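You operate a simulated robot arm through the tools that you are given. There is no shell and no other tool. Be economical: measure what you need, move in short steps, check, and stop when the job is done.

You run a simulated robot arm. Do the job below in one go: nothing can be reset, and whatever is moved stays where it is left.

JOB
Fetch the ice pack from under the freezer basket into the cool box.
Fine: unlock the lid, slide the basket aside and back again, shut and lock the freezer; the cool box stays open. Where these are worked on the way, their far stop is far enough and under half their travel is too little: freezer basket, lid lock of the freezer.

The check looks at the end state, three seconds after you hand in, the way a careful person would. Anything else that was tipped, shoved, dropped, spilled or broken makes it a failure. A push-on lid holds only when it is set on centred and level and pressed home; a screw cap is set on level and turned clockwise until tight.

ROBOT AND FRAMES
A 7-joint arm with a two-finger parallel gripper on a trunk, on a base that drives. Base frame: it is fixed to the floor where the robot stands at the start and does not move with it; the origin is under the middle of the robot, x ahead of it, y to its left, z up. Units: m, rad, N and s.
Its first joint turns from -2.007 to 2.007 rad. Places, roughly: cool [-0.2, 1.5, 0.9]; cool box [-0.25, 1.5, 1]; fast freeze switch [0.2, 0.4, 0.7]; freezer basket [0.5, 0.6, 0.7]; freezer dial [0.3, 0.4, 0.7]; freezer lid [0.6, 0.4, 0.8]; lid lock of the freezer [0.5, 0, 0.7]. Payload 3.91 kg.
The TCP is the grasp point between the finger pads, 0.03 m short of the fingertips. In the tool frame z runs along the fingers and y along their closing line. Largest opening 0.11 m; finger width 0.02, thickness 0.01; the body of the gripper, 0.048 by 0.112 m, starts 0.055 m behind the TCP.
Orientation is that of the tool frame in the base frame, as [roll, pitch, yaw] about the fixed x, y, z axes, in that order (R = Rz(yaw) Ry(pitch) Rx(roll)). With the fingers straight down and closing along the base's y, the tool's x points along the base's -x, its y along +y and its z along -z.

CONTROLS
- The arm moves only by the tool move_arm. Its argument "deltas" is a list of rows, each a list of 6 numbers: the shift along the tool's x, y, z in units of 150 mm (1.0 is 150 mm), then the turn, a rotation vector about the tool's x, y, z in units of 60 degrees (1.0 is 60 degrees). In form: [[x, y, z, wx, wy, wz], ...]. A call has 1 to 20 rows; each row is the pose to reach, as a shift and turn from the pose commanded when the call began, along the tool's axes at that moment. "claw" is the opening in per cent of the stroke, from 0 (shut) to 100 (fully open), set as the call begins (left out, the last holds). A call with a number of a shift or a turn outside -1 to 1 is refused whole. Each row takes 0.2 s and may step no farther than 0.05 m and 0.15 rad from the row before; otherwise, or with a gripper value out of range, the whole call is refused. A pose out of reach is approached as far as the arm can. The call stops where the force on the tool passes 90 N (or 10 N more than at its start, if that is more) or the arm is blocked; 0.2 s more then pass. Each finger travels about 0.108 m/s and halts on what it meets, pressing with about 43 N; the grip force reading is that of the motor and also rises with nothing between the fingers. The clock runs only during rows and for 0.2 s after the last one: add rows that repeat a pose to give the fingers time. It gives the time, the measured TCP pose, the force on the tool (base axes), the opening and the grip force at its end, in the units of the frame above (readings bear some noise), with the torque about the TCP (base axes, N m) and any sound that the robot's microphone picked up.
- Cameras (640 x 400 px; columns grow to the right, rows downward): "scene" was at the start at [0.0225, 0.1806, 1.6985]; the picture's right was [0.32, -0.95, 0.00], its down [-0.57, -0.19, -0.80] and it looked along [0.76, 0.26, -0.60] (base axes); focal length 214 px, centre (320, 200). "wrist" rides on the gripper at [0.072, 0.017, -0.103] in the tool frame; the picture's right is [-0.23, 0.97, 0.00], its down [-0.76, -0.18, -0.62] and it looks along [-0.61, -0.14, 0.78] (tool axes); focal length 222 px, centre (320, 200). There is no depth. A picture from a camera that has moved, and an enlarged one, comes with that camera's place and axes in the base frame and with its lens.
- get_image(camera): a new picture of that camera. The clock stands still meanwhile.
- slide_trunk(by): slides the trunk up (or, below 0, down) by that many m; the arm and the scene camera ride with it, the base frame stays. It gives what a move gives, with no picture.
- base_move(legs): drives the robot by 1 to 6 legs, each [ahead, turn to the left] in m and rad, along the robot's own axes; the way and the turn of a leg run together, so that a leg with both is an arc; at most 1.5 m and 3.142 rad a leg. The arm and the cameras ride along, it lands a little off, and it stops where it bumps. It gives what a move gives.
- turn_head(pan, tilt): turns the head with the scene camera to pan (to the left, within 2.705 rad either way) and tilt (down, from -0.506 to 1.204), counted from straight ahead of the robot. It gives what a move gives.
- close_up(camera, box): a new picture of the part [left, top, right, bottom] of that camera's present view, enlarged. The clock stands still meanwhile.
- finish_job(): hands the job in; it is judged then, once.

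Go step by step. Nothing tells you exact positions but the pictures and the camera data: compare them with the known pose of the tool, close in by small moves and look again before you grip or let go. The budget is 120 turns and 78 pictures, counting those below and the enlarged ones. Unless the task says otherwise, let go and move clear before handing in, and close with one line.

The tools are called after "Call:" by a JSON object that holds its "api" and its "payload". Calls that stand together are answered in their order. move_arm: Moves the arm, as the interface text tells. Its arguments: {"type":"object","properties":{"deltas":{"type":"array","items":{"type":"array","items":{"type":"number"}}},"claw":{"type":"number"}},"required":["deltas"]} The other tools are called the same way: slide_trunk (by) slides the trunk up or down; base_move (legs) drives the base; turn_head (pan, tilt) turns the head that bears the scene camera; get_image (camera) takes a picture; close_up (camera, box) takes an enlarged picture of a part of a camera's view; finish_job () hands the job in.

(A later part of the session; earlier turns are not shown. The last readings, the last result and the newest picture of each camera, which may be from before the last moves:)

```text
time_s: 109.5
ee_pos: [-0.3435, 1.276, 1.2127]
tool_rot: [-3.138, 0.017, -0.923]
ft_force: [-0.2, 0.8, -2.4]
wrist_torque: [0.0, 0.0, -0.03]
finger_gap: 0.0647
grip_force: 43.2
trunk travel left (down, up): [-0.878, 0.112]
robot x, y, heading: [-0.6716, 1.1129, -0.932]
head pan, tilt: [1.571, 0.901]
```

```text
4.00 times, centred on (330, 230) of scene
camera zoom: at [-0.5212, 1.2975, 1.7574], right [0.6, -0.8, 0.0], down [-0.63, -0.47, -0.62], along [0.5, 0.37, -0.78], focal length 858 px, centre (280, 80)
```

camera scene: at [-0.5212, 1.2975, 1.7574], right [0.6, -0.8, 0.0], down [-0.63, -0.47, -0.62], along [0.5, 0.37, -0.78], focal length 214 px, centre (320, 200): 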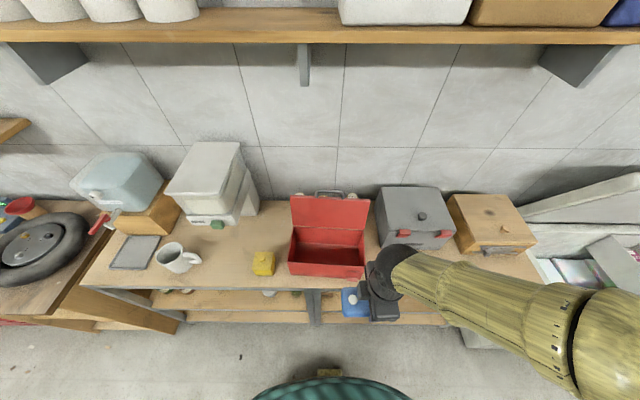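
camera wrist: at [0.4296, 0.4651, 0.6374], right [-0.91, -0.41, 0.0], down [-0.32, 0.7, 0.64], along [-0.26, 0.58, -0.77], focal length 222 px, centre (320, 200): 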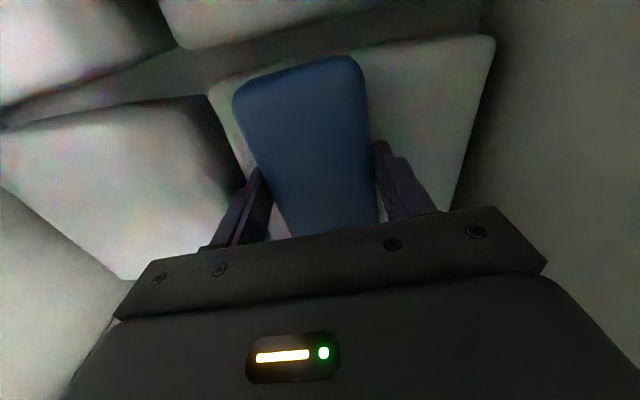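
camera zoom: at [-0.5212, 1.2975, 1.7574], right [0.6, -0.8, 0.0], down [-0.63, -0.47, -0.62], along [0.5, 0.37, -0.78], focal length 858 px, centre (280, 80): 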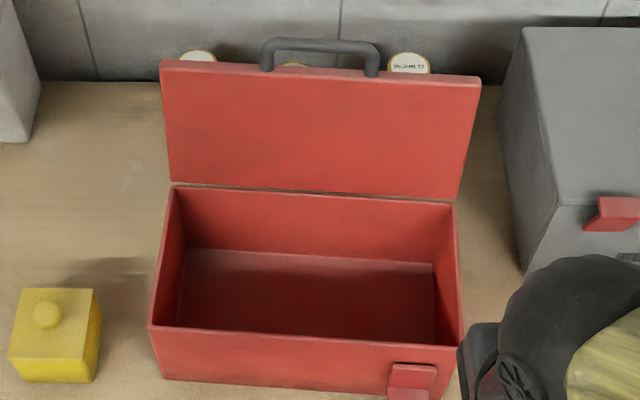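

The cool box is empty and open, centre about r=−1.32, n=0.75, rim z≈0.97. I lower the trunk slightly and move the pack above it.

Call:
{"api": "slide_trunk", "payload": {"by": -0.13}}

Call:
{"api": "move_arm", "payload": {"deltas": [[-0.2, 0, 0, 0, 0, 0], [-0.4, -0.2, 0, 0, 0, 0], [-0.62, -0.4, 0, 0, 0, 0], [-0.62, -0.7, 0, 0, 0, 0], [-0.62, -1.0, 0, 0, 0, 0]]}}

Call:
{"api": "move_arm", "payload": {"deltas": [[0, -0.25, 0, 0, 0, 0], [0, -0.5, 0, 0, 0, 0], [0, -0.67, 0, 0, 0, 0]]}}

Call:
{"api": "get_image", "payload": {"camera": "scene"}}

Call:
{"api": "get_image", "payload": {"camera": "wrist"}}

```text
time_s: 111.1
ee_pos: [-0.3429, 1.2763, 1.0831]
tool_rot: [-3.134, 0.016, -0.923]
ft_force: [-0.1, -0.7, -3.8]
wrist_torque: [-0.02, -0.04, 0.0]
finger_gap: 0.0647
grip_force: 42.7
trunk travel left (down, up): [-0.748, 0.242]
robot x, y, heading: [-0.6695, 1.1126, -0.93]
head pan, tilt: [1.571, 0.901]
```

```text
time_s: 112.3
ee_pos: [-0.2758, 1.4425, 1.0855]
tool_rot: [-3.138, 0.014, -0.923]
ft_force: [-0.2, 0.2, -3.0]
wrist_torque: [-0.04, 0.01, -0.01]
finger_gap: 0.0647
grip_force: 43.2
trunk travel left (down, up): [-0.748, 0.242]
robot x, y, heading: [-0.669, 1.11, -0.93]
head pan, tilt: [1.571, 0.901]
```

```text
time_s: 113.1
ee_pos: [-0.1966, 1.5006, 1.0862]
tool_rot: [-3.135, 0.016, -0.926]
ft_force: [0.0, -0.1, -3.1]
wrist_torque: [0.02, 0.0, 0.04]
finger_gap: 0.065
grip_force: 43.1
trunk travel left (down, up): [-0.748, 0.242]
robot x, y, heading: [-0.67, 1.1134, -0.936]
head pan, tilt: [1.571, 0.901]
```

```text
15 pictures are left
camera scene: at [-0.5207, 1.2985, 1.6272], right [0.6, -0.8, 0.0], down [-0.63, -0.47, -0.62], along [0.5, 0.37, -0.78], focal length 214 px, centre (320, 200)
```

scene: 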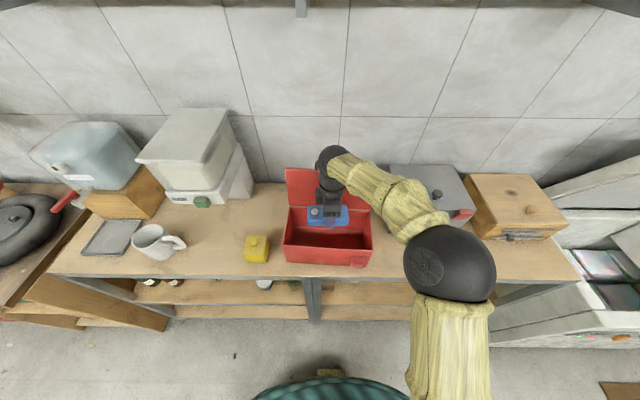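

```text
14 pictures are left
camera wrist: at [-0.1658, 1.4314, 1.1881], right [-0.91, -0.41, 0.0], down [-0.31, 0.7, 0.64], along [-0.26, 0.58, -0.77], focal length 222 px, centre (320, 200)
```

wrist: 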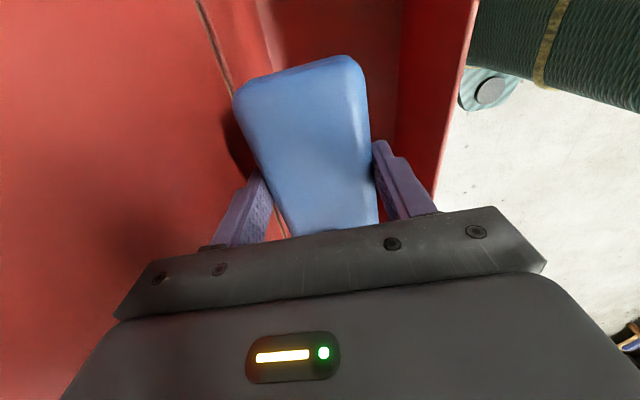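

In the wrist view the opening's centre is about 2 cm nearer to me than the tool, and the rim is nearer z≈1.02. I shift and descend partway.

Call:
{"api": "move_arm", "payload": {"deltas": [[0, 0.13, 0, 0, 0, 0], [0, 0.13, 0.12, 0, 0, 0], [0, 0.13, 0.25, 0, 0, 0], [0, 0.13, 0.37, 0, 0, 0]]}}

Call:
{"api": "get_image", "payload": {"camera": "wrist"}}

Call:
{"api": "close_up", "payload": {"camera": "scene", "box": [260, 130, 420, 280]}}

```text
time_s: 114.1
ee_pos: [-0.2161, 1.4908, 1.0294]
tool_rot: [-3.136, 0.017, -0.923]
ft_force: [0.0, 0.1, -2.7]
wrist_torque: [-0.03, 0.01, -0.01]
finger_gap: 0.0647
grip_force: 42.7
trunk travel left (down, up): [-0.748, 0.242]
robot x, y, heading: [-0.6715, 1.1137, -0.931]
head pan, tilt: [1.571, 0.901]
```

```text
13 pictures are left
camera wrist: at [-0.185, 1.4202, 1.1311], right [-0.91, -0.41, 0.0], down [-0.31, 0.7, 0.64], along [-0.26, 0.58, -0.77], focal length 222 px, centre (320, 200)
```

wrist: 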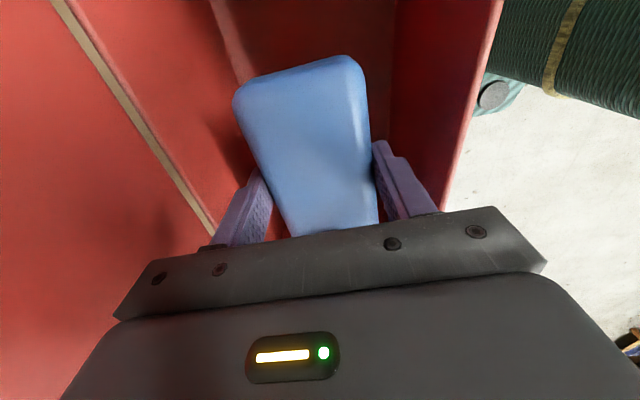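

```text
2.67 times, centred on (340, 205) of scene
camera zoom: at [-0.5209, 1.2982, 1.6273], right [0.6, -0.8, 0.0], down [-0.63, -0.47, -0.62], along [0.5, 0.37, -0.78], focal length 572 px, centre (267, 187)
```

zoom: 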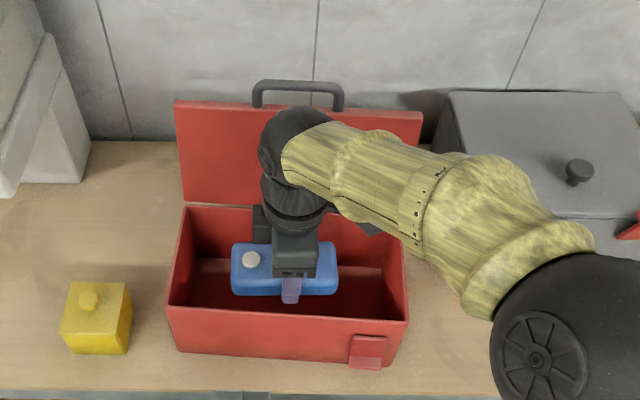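

The pack is inside the opening. I continue down in small steps watching for floor contact.

Call:
{"api": "move_arm", "payload": {"deltas": [[0, -0.03, 0.1, 0, 0, 0], [0, -0.03, 0.2, 0, 0, 0], [0, -0.03, 0.3, 0, 0, 0], [0, -0.03, 0.4, 0, 0, 0]]}}

Call:
{"api": "get_image", "payload": {"camera": "wrist"}}

```text
time_s: 115.1
ee_pos: [-0.2109, 1.4947, 0.9694]
tool_rot: [-3.138, 0.015, -0.923]
ft_force: [0.4, 0.5, -3.9]
wrist_torque: [-0.01, -0.01, 0.01]
finger_gap: 0.0646
grip_force: 42.7
trunk travel left (down, up): [-0.748, 0.242]
robot x, y, heading: [-0.6707, 1.1129, -0.931]
head pan, tilt: [1.571, 0.901]
```

```text
11 pictures are left
camera wrist: at [-0.1811, 1.4237, 1.0723], right [-0.91, -0.41, 0.0], down [-0.31, 0.7, 0.64], along [-0.26, 0.58, -0.77], focal length 222 px, centre (320, 200)
```

wrist: 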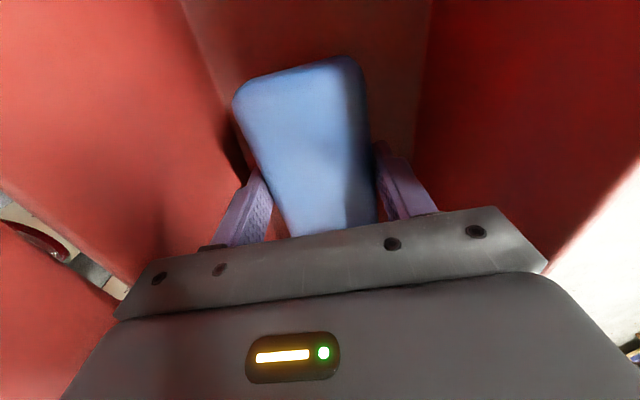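

Call:
{"api": "move_arm", "payload": {"deltas": [[0, 0, 0.07, 0, 0, 0], [0, 0, 0.14, 0, 0, 0], [0, 0, 0.2, 0, 0, 0]]}}

Call:
{"api": "move_arm", "payload": {"deltas": [[0, 0, 0.04, 0, 0, 0], [0, 0, 0.08, 0, 0, 0]]}}

Call:
{"api": "close_up", "payload": {"camera": "scene", "box": [260, 130, 420, 280]}}

```text
time_s: 115.9
ee_pos: [-0.2102, 1.4942, 0.9403]
tool_rot: [-3.136, 0.016, -0.923]
ft_force: [0.1, -1.6, -3.9]
wrist_torque: [-0.01, -0.02, 0.0]
finger_gap: 0.0646
grip_force: 43.2
trunk travel left (down, up): [-0.748, 0.242]
robot x, y, heading: [-0.6682, 1.1134, -0.929]
head pan, tilt: [1.571, 0.901]
```

```text
time_s: 116.5
ee_pos: [-0.2105, 1.4949, 0.9358]
tool_rot: [-3.125, 0.018, -0.926]
ft_force: [2.9, -0.4, 52.4]
wrist_torque: [-1.1, 1.33, 0.18]
finger_gap: 0.0645
grip_force: 43.2
trunk travel left (down, up): [-0.748, 0.242]
robot x, y, heading: [-0.667, 1.115, -0.934]
head pan, tilt: [1.571, 0.901]
```

```text
2.67 times, centred on (340, 205) of scene
camera zoom: at [-0.5253, 1.2941, 1.6291], right [0.6, -0.8, 0.0], down [-0.63, -0.47, -0.62], along [0.5, 0.37, -0.78], focal length 572 px, centre (267, 187)
```

zoom: 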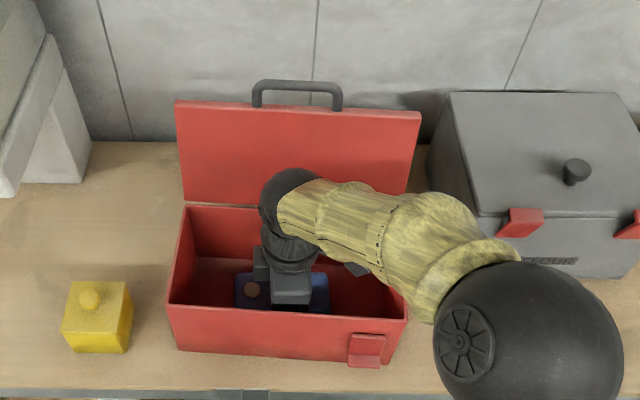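

Contact with the box floor (52 N). I ease up, open, and rise clear.

Call:
{"api": "move_arm", "payload": {"deltas": [[0, 0, -0.06, 0, 0, 0], [0, 0, -0.06, 0, 0, 0]]}}

Call:
{"api": "move_arm", "payload": {"deltas": [[0, 0, 0, 0, 0, 0], [0, 0, 0, 0, 0, 0], [0, 0, 0, 0, 0, 0], [0, 0, -0.15, 0, 0, 0], [0, 0, -0.3, 0, 0, 0], [0, 0, -0.5, 0, 0, 0], [0, 0, -0.75, 0, 0, 0], [0, 0, -0.99, 0, 0, 0]], "claw": 78}}

Call:
{"api": "move_arm", "payload": {"deltas": [[0, 0.25, -0.1, 0, 0, 0], [0, 0.5, -0.2, 0, 0, 0], [0, 0.75, -0.2, 0, 0, 0], [0, 1.0, -0.2, 0, 0, 0]]}}

Call:
{"api": "get_image", "payload": {"camera": "scene"}}

```text
time_s: 117.1
ee_pos: [-0.2129, 1.4918, 0.9358]
tool_rot: [-3.139, 0.013, -0.923]
ft_force: [-0.8, -0.1, 2.9]
wrist_torque: [0.46, 0.12, 0.01]
finger_gap: 0.0647
grip_force: 42.9
trunk travel left (down, up): [-0.748, 0.242]
robot x, y, heading: [-0.6672, 1.1119, -0.935]
head pan, tilt: [1.571, 0.901]
```

```text
time_s: 118.9
ee_pos: [-0.2133, 1.4914, 1.0881]
tool_rot: [-3.136, 0.015, -0.922]
ft_force: [-0.3, -0.4, 0.9]
wrist_torque: [-0.01, 0.03, -0.03]
finger_gap: 0.0856
grip_force: 0.1
trunk travel left (down, up): [-0.748, 0.242]
robot x, y, heading: [-0.6653, 1.1127, -0.935]
head pan, tilt: [1.571, 0.901]
```

```text
time_s: 119.9
ee_pos: [-0.3307, 1.3994, 1.1173]
tool_rot: [-3.136, 0.016, -0.926]
ft_force: [0.0, 0.9, 0.9]
wrist_torque: [0.01, -0.03, -0.03]
finger_gap: 0.0859
grip_force: 0.1
trunk travel left (down, up): [-0.748, 0.242]
robot x, y, heading: [-0.6713, 1.1117, -0.932]
head pan, tilt: [1.571, 0.901]
```

```text
9 pictures are left
camera scene: at [-0.5225, 1.2969, 1.6276], right [0.6, -0.8, 0.0], down [-0.63, -0.47, -0.62], along [0.5, 0.37, -0.78], focal length 214 px, centre (320, 200)
```

scene: 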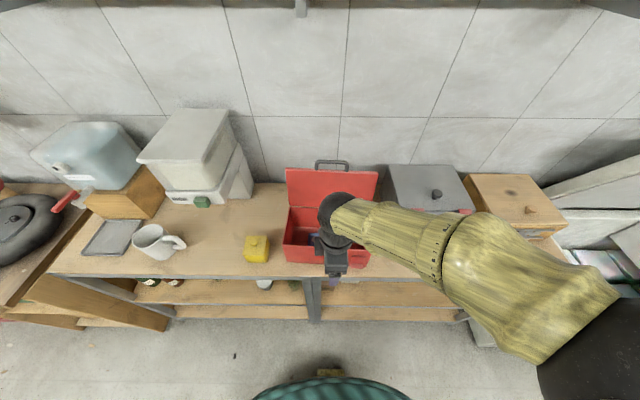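

The pack is in the cool box. Now I turn the wrist back, withdraw a bit, and drive back to the basket handle's place (r≈0.426, n≈0.70).

Call:
{"api": "move_arm", "payload": {"deltas": [[0, 0.1, 0, 0, 0, 0.13], [0, 0.2, 0, 0, 0, 0.26], [0, 0.3, 0, 0, 0, 0.39], [0, 0.4, 0, 0, 0, 0.52], [0, 0.5, 0, 0, 0, 0.65], [0, 0.55, 0, 0, 0, 0.78], [0, 0.6, 0, 0, 0, 0.9]]}}

Call:
{"api": "move_arm", "payload": {"deltas": [[0, 0, 0, 0, 0, 0.13], [0, 0, 0, 0, 0, 0.26], [0, 0, 0, 0, 0, 0.39], [0, 0, 0, 0, 0, 0.52], [0, 0, 0, 0, 0, 0.6]], "claw": 24}}

Call:
{"api": "base_move", "payload": {"legs": [[1.0, 0], [0.657, 0]]}}

```text
time_s: 121.5
ee_pos: [-0.4026, 1.3465, 1.1148]
tool_rot: [3.132, 0.014, -1.868]
ft_force: [0.0, -0.2, 0.6]
wrist_torque: [0.02, 0.01, -0.02]
finger_gap: 0.0857
grip_force: 0.1
trunk travel left (down, up): [-0.748, 0.242]
robot x, y, heading: [-0.6688, 1.1136, -0.936]
head pan, tilt: [1.571, 0.901]
```

```text
time_s: 122.7
ee_pos: [-0.4027, 1.3469, 1.1151]
tool_rot: [3.125, 0.007, -2.496]
ft_force: [-0.3, 0.0, 1.0]
wrist_torque: [0.03, 0.02, 0.01]
finger_gap: 0.0262
grip_force: 0.0
trunk travel left (down, up): [-0.748, 0.242]
robot x, y, heading: [-0.6691, 1.1096, -0.934]
head pan, tilt: [1.571, 0.901]
```

```text
time_s: 131.2
ee_pos: [0.5912, 0.0122, 1.113]
tool_rot: [3.13, 0.002, -2.498]
ft_force: [-0.2, 0.0, -0.3]
wrist_torque: [-0.02, 0.02, 0.0]
finger_gap: 0.0263
grip_force: 0.1
trunk travel left (down, up): [-0.748, 0.242]
robot x, y, heading: [0.3226, -0.2229, -0.937]
head pan, tilt: [1.571, 0.901]
```

Call:
{"api": "slide_trunk", "payload": {"by": -0.23}}

Call:
{"api": "move_arm", "payload": {"deltas": [[-0.25, -0.14, 0, 0, 0, 0], [-0.5, -0.27, 0, 0, 0, 0], [-0.75, -0.4, 0, 0, 0, 0], [-0.98, -0.54, 0, 0, 0, 0]]}}

Call:
{"api": "move_arm", "payload": {"deltas": [[-0.25, 0, 0, 0, 0, 0], [-0.49, 0, 0, 0, 0, 0], [-0.49, 0, 0.15, 0, 0, 0]]}}

Call:
{"api": "get_image", "payload": {"camera": "wrist"}}

```text
time_s: 133.6
ee_pos: [0.5836, -0.0073, 0.8878]
tool_rot: [3.123, 0.019, -2.502]
ft_force: [0.6, -0.1, 0.1]
wrist_torque: [0.02, 0.02, -0.01]
finger_gap: 0.0263
grip_force: 0.0
trunk travel left (down, up): [-0.518, 0.472]
robot x, y, heading: [0.3218, -0.2246, -0.937]
head pan, tilt: [1.571, 0.901]
```

```text
time_s: 134.6
ee_pos: [0.75, 0.019, 0.8889]
tool_rot: [3.124, 0.016, -2.501]
ft_force: [-0.4, 0.3, 0.2]
wrist_torque: [-0.04, -0.01, 0.03]
finger_gap: 0.0264
grip_force: 0.0
trunk travel left (down, up): [-0.518, 0.472]
robot x, y, heading: [0.3241, -0.2239, -0.937]
head pan, tilt: [1.571, 0.901]
```

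```text
time_s: 135.4
ee_pos: [0.8091, 0.0637, 0.8675]
tool_rot: [3.122, 0.023, -2.499]
ft_force: [0.1, -0.1, 0.1]
wrist_torque: [0.02, -0.01, -0.02]
finger_gap: 0.0264
grip_force: 0.1
trunk travel left (down, up): [-0.518, 0.472]
robot x, y, heading: [0.3248, -0.2212, -0.934]
head pan, tilt: [1.571, 0.901]
```

```text
8 pictures are left
camera wrist: at [0.7402, 0.0295, 0.9699], right [-0.4, 0.92, 0.02], down [0.71, 0.3, 0.63], along [0.57, 0.27, -0.77], focal length 222 px, centre (320, 200)
```

wrist: 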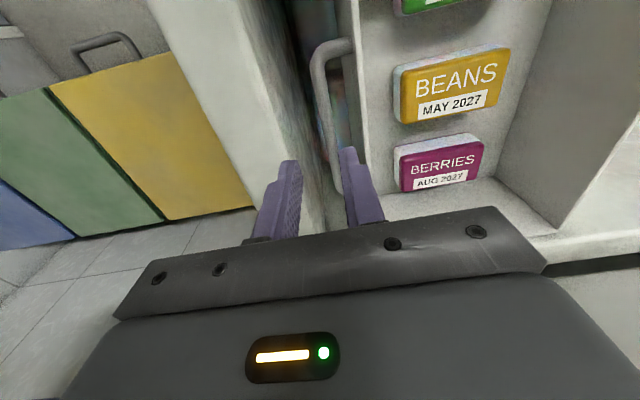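

Handle bar appears at r≈0.433. I adjust forward slightly, lower to just above, and check.

Call:
{"api": "move_arm", "payload": {"deltas": [[-0.1, 0.01, 0.1, 0, 0, 0], [-0.1, 0.01, 0.27, 0, 0, 0], [-0.1, 0.01, 0.27, 0, 0, 0]], "claw": 19}}

Call:
{"api": "close_up", "payload": {"camera": "wrist", "box": [220, 100, 460, 250]}}

```text
time_s: 136.2
ee_pos: [0.8203, 0.0714, 0.8274]
tool_rot: [3.121, 0.02, -2.501]
ft_force: [0.2, -0.8, 0.2]
wrist_torque: [0.0, 0.01, -0.04]
finger_gap: 0.0209
grip_force: 0.0
trunk travel left (down, up): [-0.518, 0.472]
robot x, y, heading: [0.3259, -0.2267, -0.933]
head pan, tilt: [1.571, 0.901]
```

```text
2.67 times, centred on (340, 175) of wrist
camera zoom: at [0.7501, 0.0393, 0.93], right [-0.4, 0.92, 0.02], down [0.71, 0.3, 0.63], along [0.57, 0.27, -0.77], focal length 592 px, centre (267, 267)
```

zoom: 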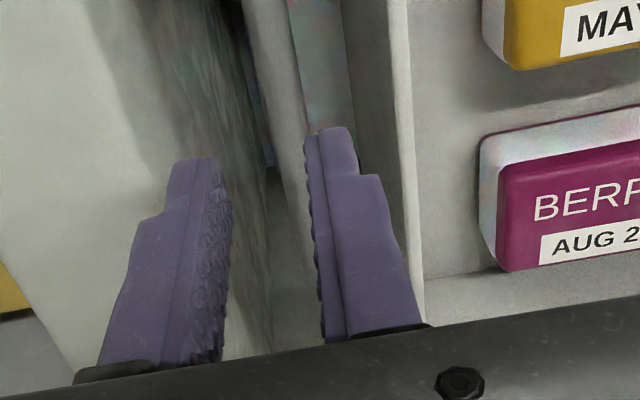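

There's too little room between bar and freezer wall for a finger here. Instead I'll grip the basket's right wall top itself just in front of the handle (n≈0.61, r≈0.398).

Call:
{"api": "move_arm", "payload": {"deltas": [[0.2, 0.1, 0, 0, 0, 0], [0.4, 0.2, 0, 0, 0, 0], [0.59, 0.247, 0, 0, 0, 0], [0.59, 0.247, 0, 0, 0, 0]], "claw": 29}}

Call:
{"api": "close_up", "payload": {"camera": "wrist", "box": [220, 100, 460, 250]}}

```text
time_s: 137.2
ee_pos: [0.7265, 0.0502, 0.8272]
tool_rot: [3.124, 0.018, -2.502]
ft_force: [0.1, -0.2, 0.0]
wrist_torque: [0.01, -0.05, 0.02]
finger_gap: 0.0319
grip_force: 0.1
trunk travel left (down, up): [-0.518, 0.472]
robot x, y, heading: [0.3265, -0.2242, -0.934]
head pan, tilt: [1.571, 0.901]
```

```text
2.67 times, centred on (340, 175) of wrist
camera zoom: at [0.6561, 0.0166, 0.9297], right [-0.4, 0.92, 0.02], down [0.71, 0.3, 0.63], along [0.57, 0.27, -0.77], focal length 592 px, centre (267, 267)
```

zoom: 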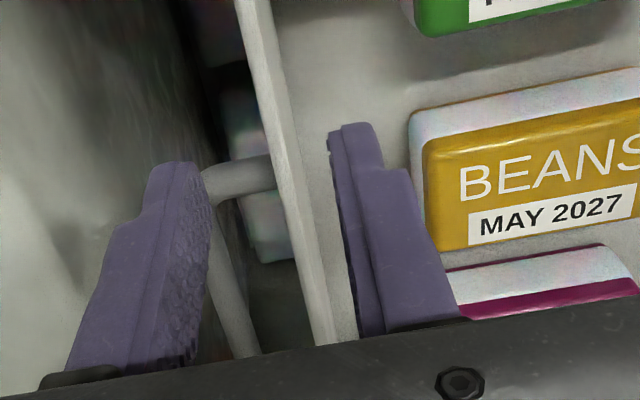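

Wall is between the fingers. Small correction, descend and grip the wall.

Call:
{"api": "move_arm", "payload": {"deltas": [[0.05, 0.02, 0, 0, 0, 0], [0.05, 0.02, 0.12, 0, 0, 0], [0.05, 0.02, 0.24, 0, 0, 0], [0.05, 0.02, 0.34, 0, 0, 0]]}}

Call:
{"api": "move_arm", "payload": {"deltas": [[0, 0, 0, 0, 0, 0], [0, 0, 0, 0, 0, 0], [0, 0, 0, 0, 0, 0]], "claw": 0}}

```text
time_s: 138.2
ee_pos: [0.7187, 0.0489, 0.775]
tool_rot: [3.123, 0.019, -2.499]
ft_force: [0.4, -0.4, -0.4]
wrist_torque: [-0.02, -0.01, -0.03]
finger_gap: 0.0322
grip_force: 0.1
trunk travel left (down, up): [-0.518, 0.472]
robot x, y, heading: [0.3235, -0.2248, -0.934]
head pan, tilt: [1.571, 0.901]
```

```text
time_s: 139.0
ee_pos: [0.7189, 0.0478, 0.7761]
tool_rot: [3.122, 0.019, -2.501]
ft_force: [-0.1, -1.0, -5.5]
wrist_torque: [-0.67, -1.41, -0.86]
finger_gap: 0.0055
grip_force: 44.8
trunk travel left (down, up): [-0.518, 0.472]
robot x, y, heading: [0.3226, -0.2232, -0.934]
head pan, tilt: [1.571, 0.901]
```

Gripped the basket wall. Now I drive back to slide the basket left.

Call:
{"api": "base_move", "payload": {"legs": [[-0.2, 0]]}}

Call:
{"api": "base_move", "payload": {"legs": [[-0.2, 0]]}}

```text
time_s: 140.6
ee_pos: [0.5956, 0.2069, 0.7776]
tool_rot: [3.121, 0.02, -2.495]
ft_force: [-20.3, -11.9, 30.5]
wrist_torque: [-1.4, -0.21, -0.9]
finger_gap: 0.0057
grip_force: 45.0
trunk travel left (down, up): [-0.518, 0.472]
robot x, y, heading: [0.2027, -0.0632, -0.94]
head pan, tilt: [1.571, 0.901]
```

```text
time_s: 142.2
ee_pos: [0.4791, 0.3702, 0.7769]
tool_rot: [3.119, 0.023, -2.497]
ft_force: [0.3, -0.4, 28.3]
wrist_torque: [-0.82, -1.08, -0.95]
finger_gap: 0.0052
grip_force: 45.2
trunk travel left (down, up): [-0.518, 0.472]
robot x, y, heading: [0.0842, 0.0915, -0.938]
head pan, tilt: [1.571, 0.901]
```

Call:
{"api": "base_move", "payload": {"legs": [[-0.075, 0]]}}

Call:
{"api": "turn_head", "payload": {"pan": 1.5, "tilt": 0.95}}

Call:
{"api": "get_image", "payload": {"camera": "scene"}}

```text
time_s: 143.2
ee_pos: [0.4388, 0.4261, 0.7763]
tool_rot: [3.122, 0.022, -2.503]
ft_force: [22.4, -34.9, 20.5]
wrist_torque: [-1.71, -0.96, -0.75]
finger_gap: 0.0051
grip_force: 44.7
trunk travel left (down, up): [-0.518, 0.472]
robot x, y, heading: [0.0388, 0.1566, -0.931]
head pan, tilt: [1.571, 0.901]
```

```text
time_s: 143.8
ee_pos: [0.4375, 0.4271, 0.7767]
tool_rot: [3.126, 0.02, -2.503]
ft_force: [3.2, -13.9, 12.3]
wrist_torque: [-1.5, -0.45, -0.82]
finger_gap: 0.0052
grip_force: 45.3
trunk travel left (down, up): [-0.518, 0.472]
robot x, y, heading: [0.0413, 0.1554, -0.937]
head pan, tilt: [1.499, 0.949]
```

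```text
5 pictures are left
camera scene: at [0.1869, 0.3323, 1.3941], right [0.53, -0.85, 0.0], down [-0.69, -0.43, -0.58], along [0.49, 0.31, -0.81], focal length 214 px, centre (320, 200)
```

scene: 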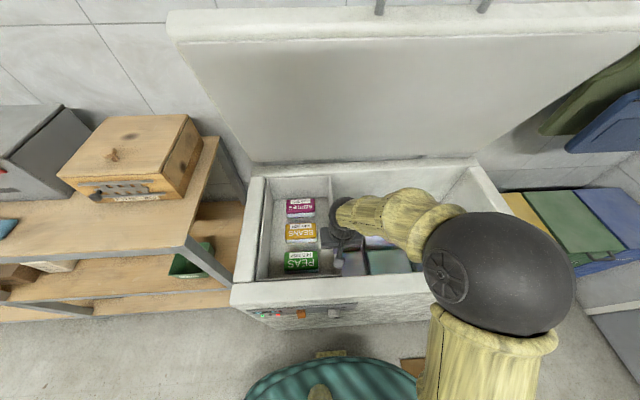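

Basket is back at its left stop. I release it, lift clear, and prepare to grip the lid handle bar to pull the lid down.

Call:
{"api": "move_arm", "payload": {"deltas": [[0, 0, 0, 0, 0, 0], [0, 0, 0, 0, 0, 0], [0, 0, -0.2, 0, 0, 0], [0, 0, -0.45, 0, 0, 0], [0, 0, -0.7, 0, 0, 0]], "claw": 29}}

Call:
{"api": "slide_trunk", "payload": {"by": 0.25}}

Call:
{"api": "move_arm", "payload": {"deltas": [[0.1, -0.2, 0, 0, -0.13, 0], [0.2, -0.4, 0, 0, -0.26, 0], [0.3, -0.6, 0, 0, -0.39, 0], [0.4, -0.8, 0, 0, -0.52, 0], [0.5, -1.0, 0, 0, -0.65, 0], [0.5, -1.0, 0, 0, -0.78, 0], [0.5, -1.0, 0, 0, -0.9, 0], [0.5, -1.0, 0, 0, -1.0, 0]], "claw": 50}}

```text
time_s: 145.1
ee_pos: [0.4382, 0.4245, 0.8804]
tool_rot: [3.126, 0.021, -2.498]
ft_force: [-0.3, 0.1, 0.4]
wrist_torque: [0.03, 0.0, 0.0]
finger_gap: 0.0319
grip_force: 0.1
trunk travel left (down, up): [-0.518, 0.472]
robot x, y, heading: [0.0384, 0.1581, -0.936]
head pan, tilt: [1.499, 0.949]
```

```text
time_s: 147.6
ee_pos: [0.4384, 0.4248, 1.1308]
tool_rot: [3.127, 0.022, -2.5]
ft_force: [0.3, 0.6, 0.4]
wrist_torque: [0.01, 0.03, 0.02]
finger_gap: 0.0317
grip_force: 0.1
trunk travel left (down, up): [-0.768, 0.222]
robot x, y, heading: [0.0374, 0.1574, -0.934]
head pan, tilt: [1.499, 0.949]
```

```text
time_s: 149.4
ee_pos: [0.4919, 0.2633, 1.1321]
tool_rot: [3.108, 1.07, -2.529]
ft_force: [1.1, -0.6, 0.2]
wrist_torque: [0.01, 0.01, 0.0]
finger_gap: 0.055
grip_force: 0.0
out of reach, approached as far as the arm can: row 7, 8
trunk travel left (down, up): [-0.768, 0.222]
robot x, y, heading: [0.0367, 0.1541, -0.931]
head pan, tilt: [1.499, 0.949]
```

Call:
{"api": "move_arm", "payload": {"deltas": [[-0.2, 0, -0.11, 0, 0, 0.13], [-0.4, 0, -0.22, 0, 0, 0.26], [-0.6, 0, -0.33, 0, 0, 0.39], [-0.8, 0, -0.44, 0, 0, 0.52], [-0.95, 0, -0.52, 0, 0, 0.65], [-0.95, 0, -0.52, 0, 0, 0.78], [-0.95, 0, -0.52, 0, 0, 0.9]]}}

Call:
{"api": "move_arm", "payload": {"deltas": [[0, 0, 0, 0, 0, 0.13], [0, 0, 0, 0, 0, 0.26], [0, 0, 0, 0, 0, 0.39], [0, 0, 0, 0, 0, 0.52], [0, 0, 0, 0, 0, 0.6]]}}

```text
time_s: 151.0
ee_pos: [0.494, 0.2642, 1.2932]
tool_rot: [2.16, 0.526, 2.545]
ft_force: [-0.5, -0.6, -0.3]
wrist_torque: [0.03, -0.04, 0.01]
finger_gap: 0.0551
grip_force: 0.1
trunk travel left (down, up): [-0.768, 0.222]
robot x, y, heading: [0.0397, 0.1602, -0.933]
head pan, tilt: [1.499, 0.949]
```

```text
time_s: 152.2
ee_pos: [0.4933, 0.262, 1.2919]
tool_rot: [2.072, -0.019, 2.212]
ft_force: [0.0, -0.2, 0.0]
wrist_torque: [-0.01, -0.03, 0.02]
finger_gap: 0.055
grip_force: 0.1
trunk travel left (down, up): [-0.768, 0.222]
robot x, y, heading: [0.04, 0.1573, -0.934]
head pan, tilt: [1.499, 0.949]
```

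Call:
{"api": "move_arm", "payload": {"deltas": [[0, 0, 0, -0.13, 0, 0], [0, 0, 0, -0.26, 0, 0], [0, 0, 0, -0.4, 0, 0]]}}

Call:
{"api": "turn_head", "payload": {"pan": 1.15, "tilt": 0.58}}

Call:
{"api": "get_image", "payload": {"camera": "scene"}}

```text
time_s: 153.0
ee_pos: [0.4939, 0.2618, 1.2922]
tool_rot: [1.653, -0.017, 2.211]
ft_force: [-0.2, -0.2, 0.3]
wrist_torque: [0.0, 0.0, -0.02]
finger_gap: 0.0552
grip_force: 0.1
trunk travel left (down, up): [-0.768, 0.222]
robot x, y, heading: [0.0344, 0.1561, -0.936]
head pan, tilt: [1.499, 0.949]
```

```text
time_s: 153.9
ee_pos: [0.4932, 0.2617, 1.2932]
tool_rot: [1.656, -0.015, 2.213]
ft_force: [-0.6, 0.8, -0.5]
wrist_torque: [-0.02, -0.03, 0.02]
finger_gap: 0.0551
grip_force: 0.2
trunk travel left (down, up): [-0.768, 0.222]
robot x, y, heading: [0.037, 0.1597, -0.937]
head pan, tilt: [1.15, 0.579]
```

```text
4 pictures are left
camera scene: at [0.2129, 0.3143, 1.674], right [0.21, -0.98, 0.0], down [-0.54, -0.12, -0.84], along [0.82, 0.18, -0.55], focal length 214 px, centre (320, 200)
```

scene: 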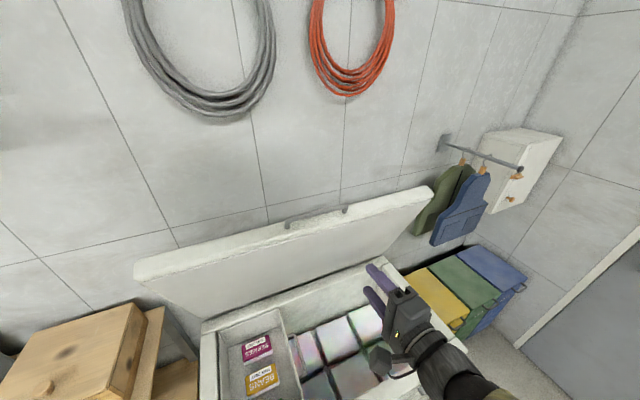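

Handle bar at about n≈0.795, z≈1.318, r≈0.07. I narrow the fingers, tilt slightly upward and approach.

Call:
{"api": "move_arm", "payload": {"deltas": [[0, 0.1, 0, -0.11, 0, 0], [0, 0.2, 0.2, -0.22, 0, 0], [0, 0.27, 0.5, -0.33, 0, 0], [0, 0.27, 0.8, -0.33, 0, 0], [0, 0.27, 1.0, -0.33, 0, 0]], "claw": 30}}

Call:
{"api": "get_image", "payload": {"camera": "wrist"}}

```text
time_s: 155.1
ee_pos: [0.6158, 0.3545, 1.3195]
tool_rot: [1.309, -0.017, 2.211]
ft_force: [0.6, -0.3, 0.3]
wrist_torque: [0.0, -0.01, 0.02]
finger_gap: 0.0332
grip_force: 0.0
trunk travel left (down, up): [-0.768, 0.222]
robot x, y, heading: [0.0379, 0.1547, -0.941]
head pan, tilt: [1.15, 0.579]
```

```text
3 pictures are left
camera wrist: at [0.4883, 0.3498, 1.3103], right [-0.06, -0.34, 0.94], down [0.01, -0.94, -0.34], along [1.0, -0.01, 0.06], focal length 222 px, centre (320, 200)
```

wrist: 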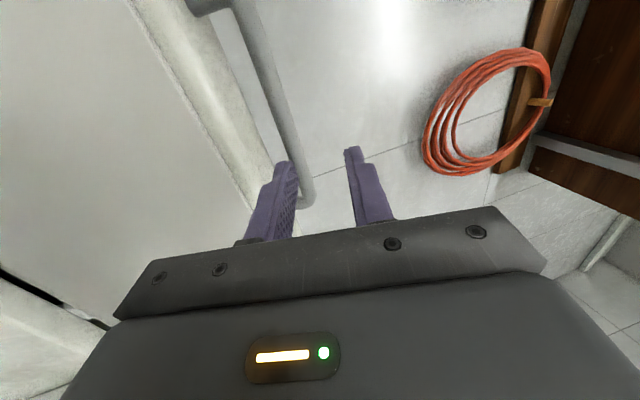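

Bar is 36 mm below the tool axis at its distance. I shift down, advance so the bar lies between the finger tips, and close.

Call:
{"api": "move_arm", "payload": {"deltas": [[0, -0.12, 0, 0, 0, 0], [0, -0.237, 0, 0, 0, 0], [0, -0.237, 0.2, 0, 0, 0], [0, -0.237, 0.4, 0, 0, 0], [0, -0.237, 0.52, 0, 0, 0]]}}

Call:
{"api": "move_arm", "payload": {"deltas": [[0, 0, 0, 0, 0, 0], [0, 0, 0, 0, 0, 0], [0, 0, 0, 0, 0, 0]], "claw": 0}}

```text
time_s: 156.3
ee_pos: [0.6829, 0.4029, 1.3059]
tool_rot: [1.308, -0.016, 2.211]
ft_force: [0.0, 0.5, 0.5]
wrist_torque: [0.0, 0.02, -0.01]
finger_gap: 0.0325
grip_force: 0.0
trunk travel left (down, up): [-0.768, 0.222]
robot x, y, heading: [0.0409, 0.1583, -0.938]
head pan, tilt: [1.15, 0.579]
```

```text
time_s: 157.1
ee_pos: [0.6791, 0.4005, 1.3105]
tool_rot: [1.299, -0.015, 2.21]
ft_force: [-0.4, -3.2, 26.0]
wrist_torque: [-0.25, -1.18, -0.67]
finger_gap: 0.0158
grip_force: 45.4
trunk travel left (down, up): [-0.768, 0.222]
robot x, y, heading: [0.0384, 0.1535, -0.934]
head pan, tilt: [1.15, 0.579]
```

Bar gripped. Pull the lid down along its arc.

Call:
{"api": "move_arm", "payload": {"deltas": [[0, -0.025, -0.207, 0, 0, 0], [0, -0.063, -0.419, 0, 0, 0], [0, -0.113, -0.638, 0, 0, 0], [0, -0.175, -0.851, 0, 0, 0], [0, -0.228, -0.998, 0, 0, 0]]}}

```text
time_s: 158.3
ee_pos: [0.5648, 0.318, 1.2444]
tool_rot: [1.281, -0.014, 2.213]
ft_force: [-27.0, -22.6, 53.2]
wrist_torque: [0.69, -1.84, -0.68]
finger_gap: 0.016
grip_force: 44.6
trunk travel left (down, up): [-0.768, 0.222]
robot x, y, heading: [0.0417, 0.1583, -0.938]
head pan, tilt: [1.15, 0.579]
```

Call:
{"api": "move_arm", "payload": {"deltas": [[0, -0.03, -0.2, 0, 0, 0], [0, -0.077, -0.395, 0, 0, 0], [0, -0.16, -0.57, 0, 0, 0], [0, -0.253, -0.746, 0, 0, 0], [0, -0.389, -0.968, 0, 0, 0]]}}

```text
time_s: 159.5
ee_pos: [0.4826, 0.2567, 1.16]
tool_rot: [1.253, -0.011, 2.239]
ft_force: [-33.9, -18.6, 44.1]
wrist_torque: [0.04, -2.23, 0.69]
finger_gap: 0.0158
grip_force: 44.8
out of reach, approached as far as the arm can: row 4, 5
trunk travel left (down, up): [-0.768, 0.222]
robot x, y, heading: [0.0342, 0.1572, -0.938]
head pan, tilt: [1.15, 0.579]
stopped in row 5: the force on the tool passed its limit (the readings are from after the stop); the commanded pose is now the measured one
```

The lid is at about 43°, and the arm is folded close to its limit. I release the bar and back off, then push the lid down from above.

Call:
{"api": "move_arm", "payload": {"deltas": [[0, 0, 0, 0, 0, 0], [0, 0, 0, 0, 0, 0], [0, 0, -0.15, 0, 0, 0], [0, 0, -0.3, 0, 0, 0], [0, 0, -0.4, 0, 0, 0]], "claw": 35}}

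```text
time_s: 160.7
ee_pos: [0.4795, 0.2201, 1.1164]
tool_rot: [1.277, -0.017, 2.232]
ft_force: [-21.5, 3.5, 10.9]
wrist_torque: [0.12, -0.06, 0.4]
finger_gap: 0.0384
grip_force: 0.0
out of reach, approached as far as the arm can: row 3, 4, 5
trunk travel left (down, up): [-0.768, 0.222]
robot x, y, heading: [0.035, 0.1586, -0.94]
head pan, tilt: [1.15, 0.579]
```

I'll gain room by driving back 0.1 m and sliding the hand right along the bar with the arm, then back off.

Call:
{"api": "base_move", "payload": {"legs": [[-0.09, 0]]}}

Call:
{"api": "move_arm", "payload": {"deltas": [[-0.25, 0, 0, 0, 0, 0], [-0.5, 0, 0, 0, 0, 0], [-0.75, 0, 0, 0, 0, 0], [-0.75, 0, -0.15, 0, 0, 0], [-0.75, 0, -0.3, 0, 0, 0], [-0.75, 0, -0.45, 0, 0, 0]]}}

```text
time_s: 161.8
ee_pos: [0.4258, 0.2972, 1.1168]
tool_rot: [1.278, -0.018, 2.236]
ft_force: [-10.2, 0.3, 4.0]
wrist_torque: [-0.08, 0.17, 0.14]
finger_gap: 0.038
grip_force: 0.0
trunk travel left (down, up): [-0.768, 0.222]
robot x, y, heading: [-0.0167, 0.2299, -0.937]
head pan, tilt: [1.15, 0.579]
```

```text
time_s: 163.2
ee_pos: [0.4447, 0.1697, 1.0927]
tool_rot: [1.281, -0.017, 2.236]
ft_force: [0.4, -1.1, -0.4]
wrist_torque: [-0.03, 0.0, 0.03]
finger_gap: 0.0384
grip_force: 0.1
trunk travel left (down, up): [-0.768, 0.222]
robot x, y, heading: [-0.0189, 0.2316, -0.935]
head pan, tilt: [1.15, 0.579]
```

Free of the bar. I close the fingers, rise, and reorient the tool to point forward-down so I can push the lid down from above with the fingertips.

Call:
{"api": "move_arm", "payload": {"deltas": [[0, 0, -0.15, 0, 0, 0], [0, 0.25, -0.08, 0, 0, -0.13], [0, 0.5, 0, 0, 0, -0.26], [0, 0.75, 0.08, 0, 0, -0.39], [0, 0.95, 0.13, 0, 0, -0.52], [0, 0.95, 0.13, 0, 0, -0.65], [0, 0.95, 0.13, 0, 0, -0.78], [0, 0.95, 0.13, 0, 0, -0.9]], "claw": 0}}

Call:
{"api": "move_arm", "payload": {"deltas": [[0, 0, 0, 0, 0, -0.13], [0, 0, 0, 0, 0, -0.26], [0, 0, 0, 0, 0, -0.39], [0, 0, 0, 0, 0, -0.52], [0, 0, 0, 0, 0, -0.6]]}}

Call:
{"api": "move_arm", "payload": {"deltas": [[0, 0, 0, 0, 0.13, 0], [0, 0, 0, 0, 0.26, 0], [0, 0, 0, 0, 0.39, 0], [0, 0, 0, 0, 0.52, 0], [0, 0, 0, 0, 0.65, 0], [0, 0, 0, 0, 0.78, 0], [0, 0, 0, 0, 0.91, 0]]}}

```text
time_s: 165.0
ee_pos: [0.4306, 0.1531, 1.2357]
tool_rot: [1.11, 0.874, 1.867]
ft_force: [0.6, 0.3, -0.9]
wrist_torque: [-0.01, -0.03, 0.02]
finger_gap: 0.0002
grip_force: 38.0
trunk travel left (down, up): [-0.768, 0.222]
robot x, y, heading: [-0.0156, 0.2325, -0.935]
head pan, tilt: [1.15, 0.579]
```

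```text
time_s: 166.2
ee_pos: [0.4295, 0.1527, 1.2369]
tool_rot: [0.054, 1.279, 0.718]
ft_force: [-0.1, 1.0, 1.1]
wrist_torque: [-0.02, -0.02, -0.02]
finger_gap: 0.0003
grip_force: 37.4
trunk travel left (down, up): [-0.768, 0.222]
robot x, y, heading: [-0.0126, 0.2278, -0.928]
head pan, tilt: [1.15, 0.579]
```

```text
time_s: 167.8
ee_pos: [0.4296, 0.1538, 1.2368]
tool_rot: [3.116, 0.907, -2.495]
ft_force: [-0.3, 1.0, 0.3]
wrist_torque: [-0.01, -0.02, 0.02]
finger_gap: 0.0
grip_force: 38.2
trunk travel left (down, up): [-0.768, 0.222]
robot x, y, heading: [-0.0145, 0.2317, -0.938]
head pan, tilt: [1.15, 0.579]
```

Now forward over the lid's front edge, then lower by the trunk to press the lid down.

Call:
{"api": "move_arm", "payload": {"deltas": [[-0.2, 0, 0.22, 0, 0, 0], [-0.4, 0, 0.45, 0, 0, 0], [-0.6, 0, 0.7, 0, 0, 0], [-0.8, 0, 0.98, 0, 0, 0]]}}

Call:
{"api": "slide_trunk", "payload": {"by": -0.1}}

Call:
{"api": "get_image", "payload": {"camera": "scene"}}

```text
refused: row 4 steps farther than a row can; nothing moved
```

```text
time_s: 169.1
ee_pos: [0.4287, 0.1518, 1.1378]
tool_rot: [3.114, 0.909, -2.497]
ft_force: [-0.2, 0.2, -0.1]
wrist_torque: [0.01, 0.02, 0.01]
finger_gap: 0.0
grip_force: 37.1
trunk travel left (down, up): [-0.668, 0.322]
robot x, y, heading: [-0.0121, 0.2315, -0.94]
head pan, tilt: [1.15, 0.579]
```

```text
2 pictures are left
camera scene: at [0.1584, 0.3877, 1.5741], right [0.21, -0.98, 0.0], down [-0.54, -0.12, -0.84], along [0.82, 0.18, -0.55], focal length 214 px, centre (320, 200)
```

scene: 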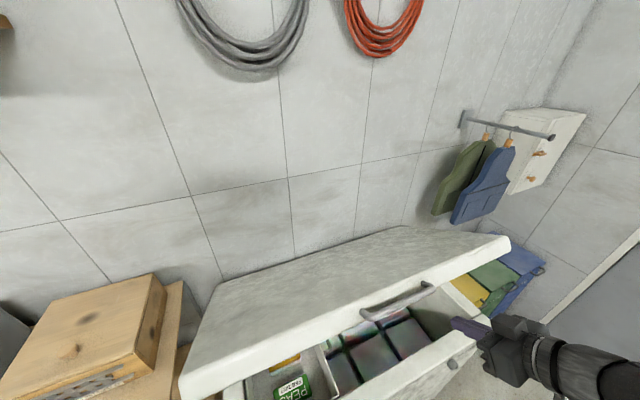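

The lid is at ~34°. I redo the move over the lid edge in allowed steps.

Call:
{"api": "move_arm", "payload": {"deltas": [[-0.18, 0, -0.14, 0, 0, 0], [-0.37, 0, -0.29, 0, 0, 0], [-0.54, 0, -0.09, 0, 0, 0], [-0.71, 0, 0.12, 0, 0, 0], [-0.88, 0, 0.33, 0, 0, 0], [-0.99, 0, 0.47, 0, 0, 0]]}}

Call:
{"api": "move_arm", "payload": {"deltas": [[-0.1, 0, 0.13, 0, 0, 0], [-0.17, 0, 0.22, 0, 0, 0]]}}

Call:
{"api": "slide_trunk", "payload": {"by": -0.15}}

```text
time_s: 170.5
ee_pos: [0.547, 0.2436, 1.2105]
tool_rot: [3.112, 0.907, -2.499]
ft_force: [-0.3, -0.2, -0.8]
wrist_torque: [0.0, -0.03, -0.01]
finger_gap: 0.0
grip_force: 37.7
trunk travel left (down, up): [-0.668, 0.322]
robot x, y, heading: [-0.0162, 0.23, -0.934]
head pan, tilt: [1.15, 0.579]
```

```text
time_s: 171.1
ee_pos: [0.5796, 0.2688, 1.2105]
tool_rot: [3.113, 0.91, -2.499]
ft_force: [-0.3, -1.0, -0.1]
wrist_torque: [0.04, -0.02, -0.02]
finger_gap: 0.0003
grip_force: 37.8
trunk travel left (down, up): [-0.668, 0.322]
robot x, y, heading: [-0.017, 0.2309, -0.935]
head pan, tilt: [1.15, 0.579]
```

```text
time_s: 172.6
ee_pos: [0.5716, 0.2616, 1.0923]
tool_rot: [-3.132, 0.937, -2.494]
ft_force: [-49.1, -12.1, 41.3]
wrist_torque: [-3.05, -0.5, -3.61]
finger_gap: 0.0
grip_force: 38.0
trunk travel left (down, up): [-0.53, 0.46]
robot x, y, heading: [-0.0175, 0.2316, -0.937]
head pan, tilt: [1.15, 0.579]
stopped: the force on the tool passed its limit (the readings are from after the stop); the commanded pose is now the measured one
```

The palm, not the tip, met the handle bar. I'll raise, turn the tool nearly vertical, and press with the fingertips just behind the lid's front edge.

Call:
{"api": "move_arm", "payload": {"deltas": [[-0.25, 0, -0.2, 0, 0, 0], [-0.5, 0, -0.39, 0, 0, 0], [-0.58, 0, -0.33, 0, 0.13, 0], [-0.58, 0, -0.33, 0, 0.26, 0], [-0.58, 0, -0.33, 0, 0.39, 0], [-0.58, 0, -0.33, 0, 0.52, 0], [-0.58, 0, -0.33, 0, 0.65, 0], [-0.58, 0, -0.33, 0, 0.75, 0]]}}

```text
time_s: 174.4
ee_pos: [0.5896, 0.2705, 1.1768]
tool_rot: [3.129, 0.134, -2.496]
ft_force: [-0.3, 1.0, 0.5]
wrist_torque: [0.02, -0.03, -0.02]
finger_gap: 0.0001
grip_force: 37.7
out of reach, approached as far as the arm can: row 8
trunk travel left (down, up): [-0.53, 0.46]
robot x, y, heading: [-0.0173, 0.231, -0.934]
head pan, tilt: [1.15, 0.579]
```

Call:
{"api": "move_arm", "payload": {"deltas": [[0.09, 0, 0.16, 0, 0, 0], [0.177, 0, 0.313, 0, 0, 0], [0.296, 0, 0.448, 0, 0, 0], [0.415, 0, 0.583, 0, 0, 0], [0.532, 0, 0.725, 0, 0, 0], [0.649, 0, 0.868, 0, 0, 0]]}}

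Call:
{"api": "move_arm", "payload": {"deltas": [[0.09, 0, 0.16, 0, 0, 0], [0.18, 0, 0.32, 0, 0, 0], [0.26, 0, 0.483, 0, 0, 0], [0.32, 0, 0.63, 0, 0, 0], [0.38, 0, 0.78, 0, 0, 0], [0.42, 0, 0.92, 0, 0, 0]]}}

```text
time_s: 175.8
ee_pos: [0.5246, 0.2243, 1.0336]
tool_rot: [3.13, 0.136, -2.494]
ft_force: [-0.2, 0.3, -0.6]
wrist_torque: [-0.01, -0.01, 0.02]
finger_gap: 0.0
grip_force: 37.8
trunk travel left (down, up): [-0.53, 0.46]
robot x, y, heading: [-0.0149, 0.2304, -0.933]
head pan, tilt: [1.15, 0.579]
```

```text
time_s: 177.2
ee_pos: [0.4906, 0.1995, 0.8895]
tool_rot: [3.13, 0.137, -2.496]
ft_force: [-0.1, 0.0, -0.4]
wrist_torque: [0.0, -0.01, -0.02]
finger_gap: 0.0
grip_force: 38.1
trunk travel left (down, up): [-0.53, 0.46]
robot x, y, heading: [-0.0163, 0.2302, -0.937]
head pan, tilt: [1.15, 0.579]
```

Call:
{"api": "move_arm", "payload": {"deltas": [[0, 0, 0.05, 0, 0, 0], [0, 0, 0.1, 0, 0, 0], [0, 0, 0.15, 0, 0, 0], [0, 0, 0.2, 0, 0, 0]]}}

```text
time_s: 178.1
ee_pos: [0.4918, 0.1994, 0.8817]
tool_rot: [-3.138, 0.164, -2.495]
ft_force: [-12.7, -0.2, 42.3]
wrist_torque: [-0.12, 0.57, -0.07]
finger_gap: 0.0
grip_force: 37.5
trunk travel left (down, up): [-0.53, 0.46]
robot x, y, heading: [-0.0174, 0.2343, -0.934]
head pan, tilt: [1.15, 0.579]
stopped in row 4: the force on the tool passed its limit (the readings are from after the stop); the commanded pose is now the measured one
```

The lid is pressed shut (firm contact at its closed height). Now I back off, tilt the tool horizontal and return to the lock position.

Call:
{"api": "move_arm", "payload": {"deltas": [[0, 0, -0.3, 0, 0, 0], [0.1, 0, -0.6, 0, 0, 0], [0.4, 0, -0.6, 0, 0, 0], [0.7, 0, -0.6, 0, 0, 0], [1.0, 0, -0.6, 0, 0, 0], [1.0, 0, -0.6, 0, -0.13, 0], [1.0, 0, -0.6, 0, -0.26, 0], [1.0, 0, -0.6, 0, -0.39, 0], [1.0, 0, -0.6, 0, -0.52, 0], [1.0, 0, -0.6, 0, -0.65, 0]]}}

Call:
{"api": "base_move", "payload": {"legs": [[0.136, 0]]}}

Call:
{"api": "slide_trunk", "payload": {"by": -0.252}}

```text
time_s: 180.3
ee_pos: [0.3664, 0.1016, 0.9411]
tool_rot: [3.138, 0.834, -2.495]
ft_force: [-0.4, 0.6, -0.3]
wrist_torque: [-0.02, 0.0, -0.03]
finger_gap: 0.0
grip_force: 37.8
trunk travel left (down, up): [-0.53, 0.46]
robot x, y, heading: [-0.0164, 0.2313, -0.935]
head pan, tilt: [1.15, 0.579]
```

```text
time_s: 181.6
ee_pos: [0.4468, -0.0066, 0.9411]
tool_rot: [3.139, 0.834, -2.495]
ft_force: [-0.5, -0.2, 0.0]
wrist_torque: [0.02, 0.03, 0.03]
finger_gap: 0.0
grip_force: 37.6
trunk travel left (down, up): [-0.53, 0.46]
robot x, y, heading: [0.0654, 0.1251, -0.936]
head pan, tilt: [1.15, 0.579]
```

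```text
time_s: 184.2
ee_pos: [0.4466, -0.0068, 0.6893]
tool_rot: [3.137, 0.833, -2.494]
ft_force: [-0.2, -0.1, 0.1]
wrist_torque: [-0.01, -0.05, -0.01]
finger_gap: 0.0
grip_force: 37.3
trunk travel left (down, up): [-0.278, 0.712]
robot x, y, heading: [0.0644, 0.1219, -0.937]
head pan, tilt: [1.15, 0.579]
```

Call:
{"api": "move_arm", "payload": {"deltas": [[-0.02, -0.08, -0.2, 0, 0, 0], [-0.074, -0.154, -0.473, 0, 0, 0], [-0.074, -0.154, -0.473, 0, -0.13, 0], [-0.074, -0.154, -0.473, 0, -0.26, 0], [-0.074, -0.154, -0.473, 0, -0.39, 0], [-0.074, -0.154, -0.473, 0, -0.52, 0], [-0.074, -0.154, -0.473, 0, -0.65, 0]], "claw": 65}}

Call:
{"api": "get_image", "payload": {"camera": "wrist"}}

```text
time_s: 185.8
ee_pos: [0.4247, -0.0535, 0.7458]
tool_rot: [3.125, 1.516, -2.509]
ft_force: [0.8, 0.2, 0.3]
wrist_torque: [-0.02, 0.0, -0.03]
finger_gap: 0.0715
grip_force: 0.1
trunk travel left (down, up): [-0.278, 0.712]
robot x, y, heading: [0.0632, 0.1216, -0.932]
head pan, tilt: [1.15, 0.579]
```

```text
1 pictures are left
camera wrist: at [0.3286, -0.1047, 0.6792], right [-0.58, 0.78, 0.23], down [-0.36, -0.49, 0.79], along [0.73, 0.38, 0.56], focal length 222 px, centre (320, 200)
```

wrist: 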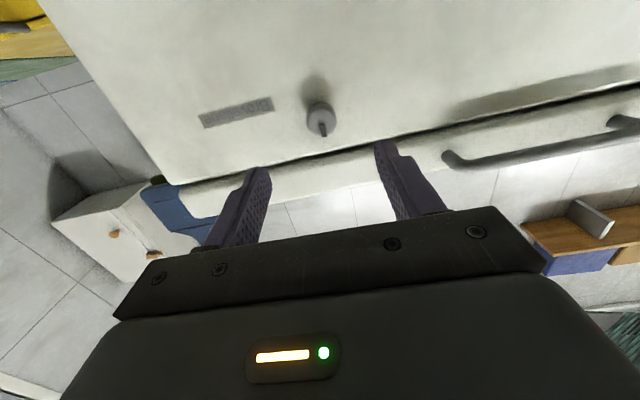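

The lid is shut flush and the knob is centred with pointer up. Advance, grip and turn clockwise.

Call:
{"api": "move_arm", "payload": {"deltas": [[-0.02, 0.01, 0.25, 0, 0, 0], [-0.045, 0.01, 0.5, 0, 0, 0], [-0.045, 0.01, 0.65, 0, 0, 0], [-0.045, 0.01, 0.77, 0, 0, 0], [-0.045, 0.01, 0.77, 0, 0, 0]]}}

Call:
{"api": "move_arm", "payload": {"deltas": [[0, 0, 0, 0, 0, 0], [0, 0, 0, 0, 0, 0], [0, 0, 0, 0, 0, 0], [0, 0, 0, 0, 0, 0.1], [0, 0, 0, 0, 0, 0.2], [0, 0, 0, 0, 0, 0.3], [0, 0, 0, 0, 0, 0.4], [0, 0, 0, 0, 0, 0.5], [0, 0, 0, 0, 0, 0.6], [0, 0, 0, 0, 0, 0.7], [0, 0, 0, 0, 0, 0.8], [0, 0, 0, 0, 0, 0.9], [0, 0, 0, 0, 0, 1.0]], "claw": 0}}

Call:
{"api": "move_arm", "payload": {"deltas": [[0, 0, 0, 0, 0, 0.1], [0, 0, 0, 0, 0, 0.2], [0, 0, 0, 0, 0, 0.3], [0, 0, 0, 0, 0, 0.4], [0, 0, 0, 0, 0, 0.5]]}}

```text
time_s: 187.0
ee_pos: [0.5137, 0.0176, 0.7461]
tool_rot: [3.1, 1.515, -2.534]
ft_force: [0.9, -1.0, -0.1]
wrist_torque: [0.01, -0.01, 0.01]
finger_gap: 0.0715
grip_force: 0.1
trunk travel left (down, up): [-0.278, 0.712]
robot x, y, heading: [0.0611, 0.1201, -0.936]
head pan, tilt: [1.15, 0.579]
```

```text
time_s: 189.8
ee_pos: [0.516, 0.0162, 0.7466]
tool_rot: [1.633, 0.516, 2.251]
ft_force: [10.7, -25.0, 6.9]
wrist_torque: [0.35, -0.48, 0.78]
finger_gap: 0.031
grip_force: 44.9
trunk travel left (down, up): [-0.278, 0.712]
robot x, y, heading: [0.065, 0.1231, -0.934]
head pan, tilt: [1.15, 0.579]
```

```text
time_s: 191.0
ee_pos: [0.5169, 0.0186, 0.7462]
tool_rot: [1.626, -0.005, 2.221]
ft_force: [2.8, -17.4, 3.3]
wrist_torque: [0.35, -1.06, 0.46]
finger_gap: 0.0318
grip_force: 45.4
trunk travel left (down, up): [-0.278, 0.712]
robot x, y, heading: [0.0627, 0.122, -0.932]
head pan, tilt: [1.15, 0.579]
```

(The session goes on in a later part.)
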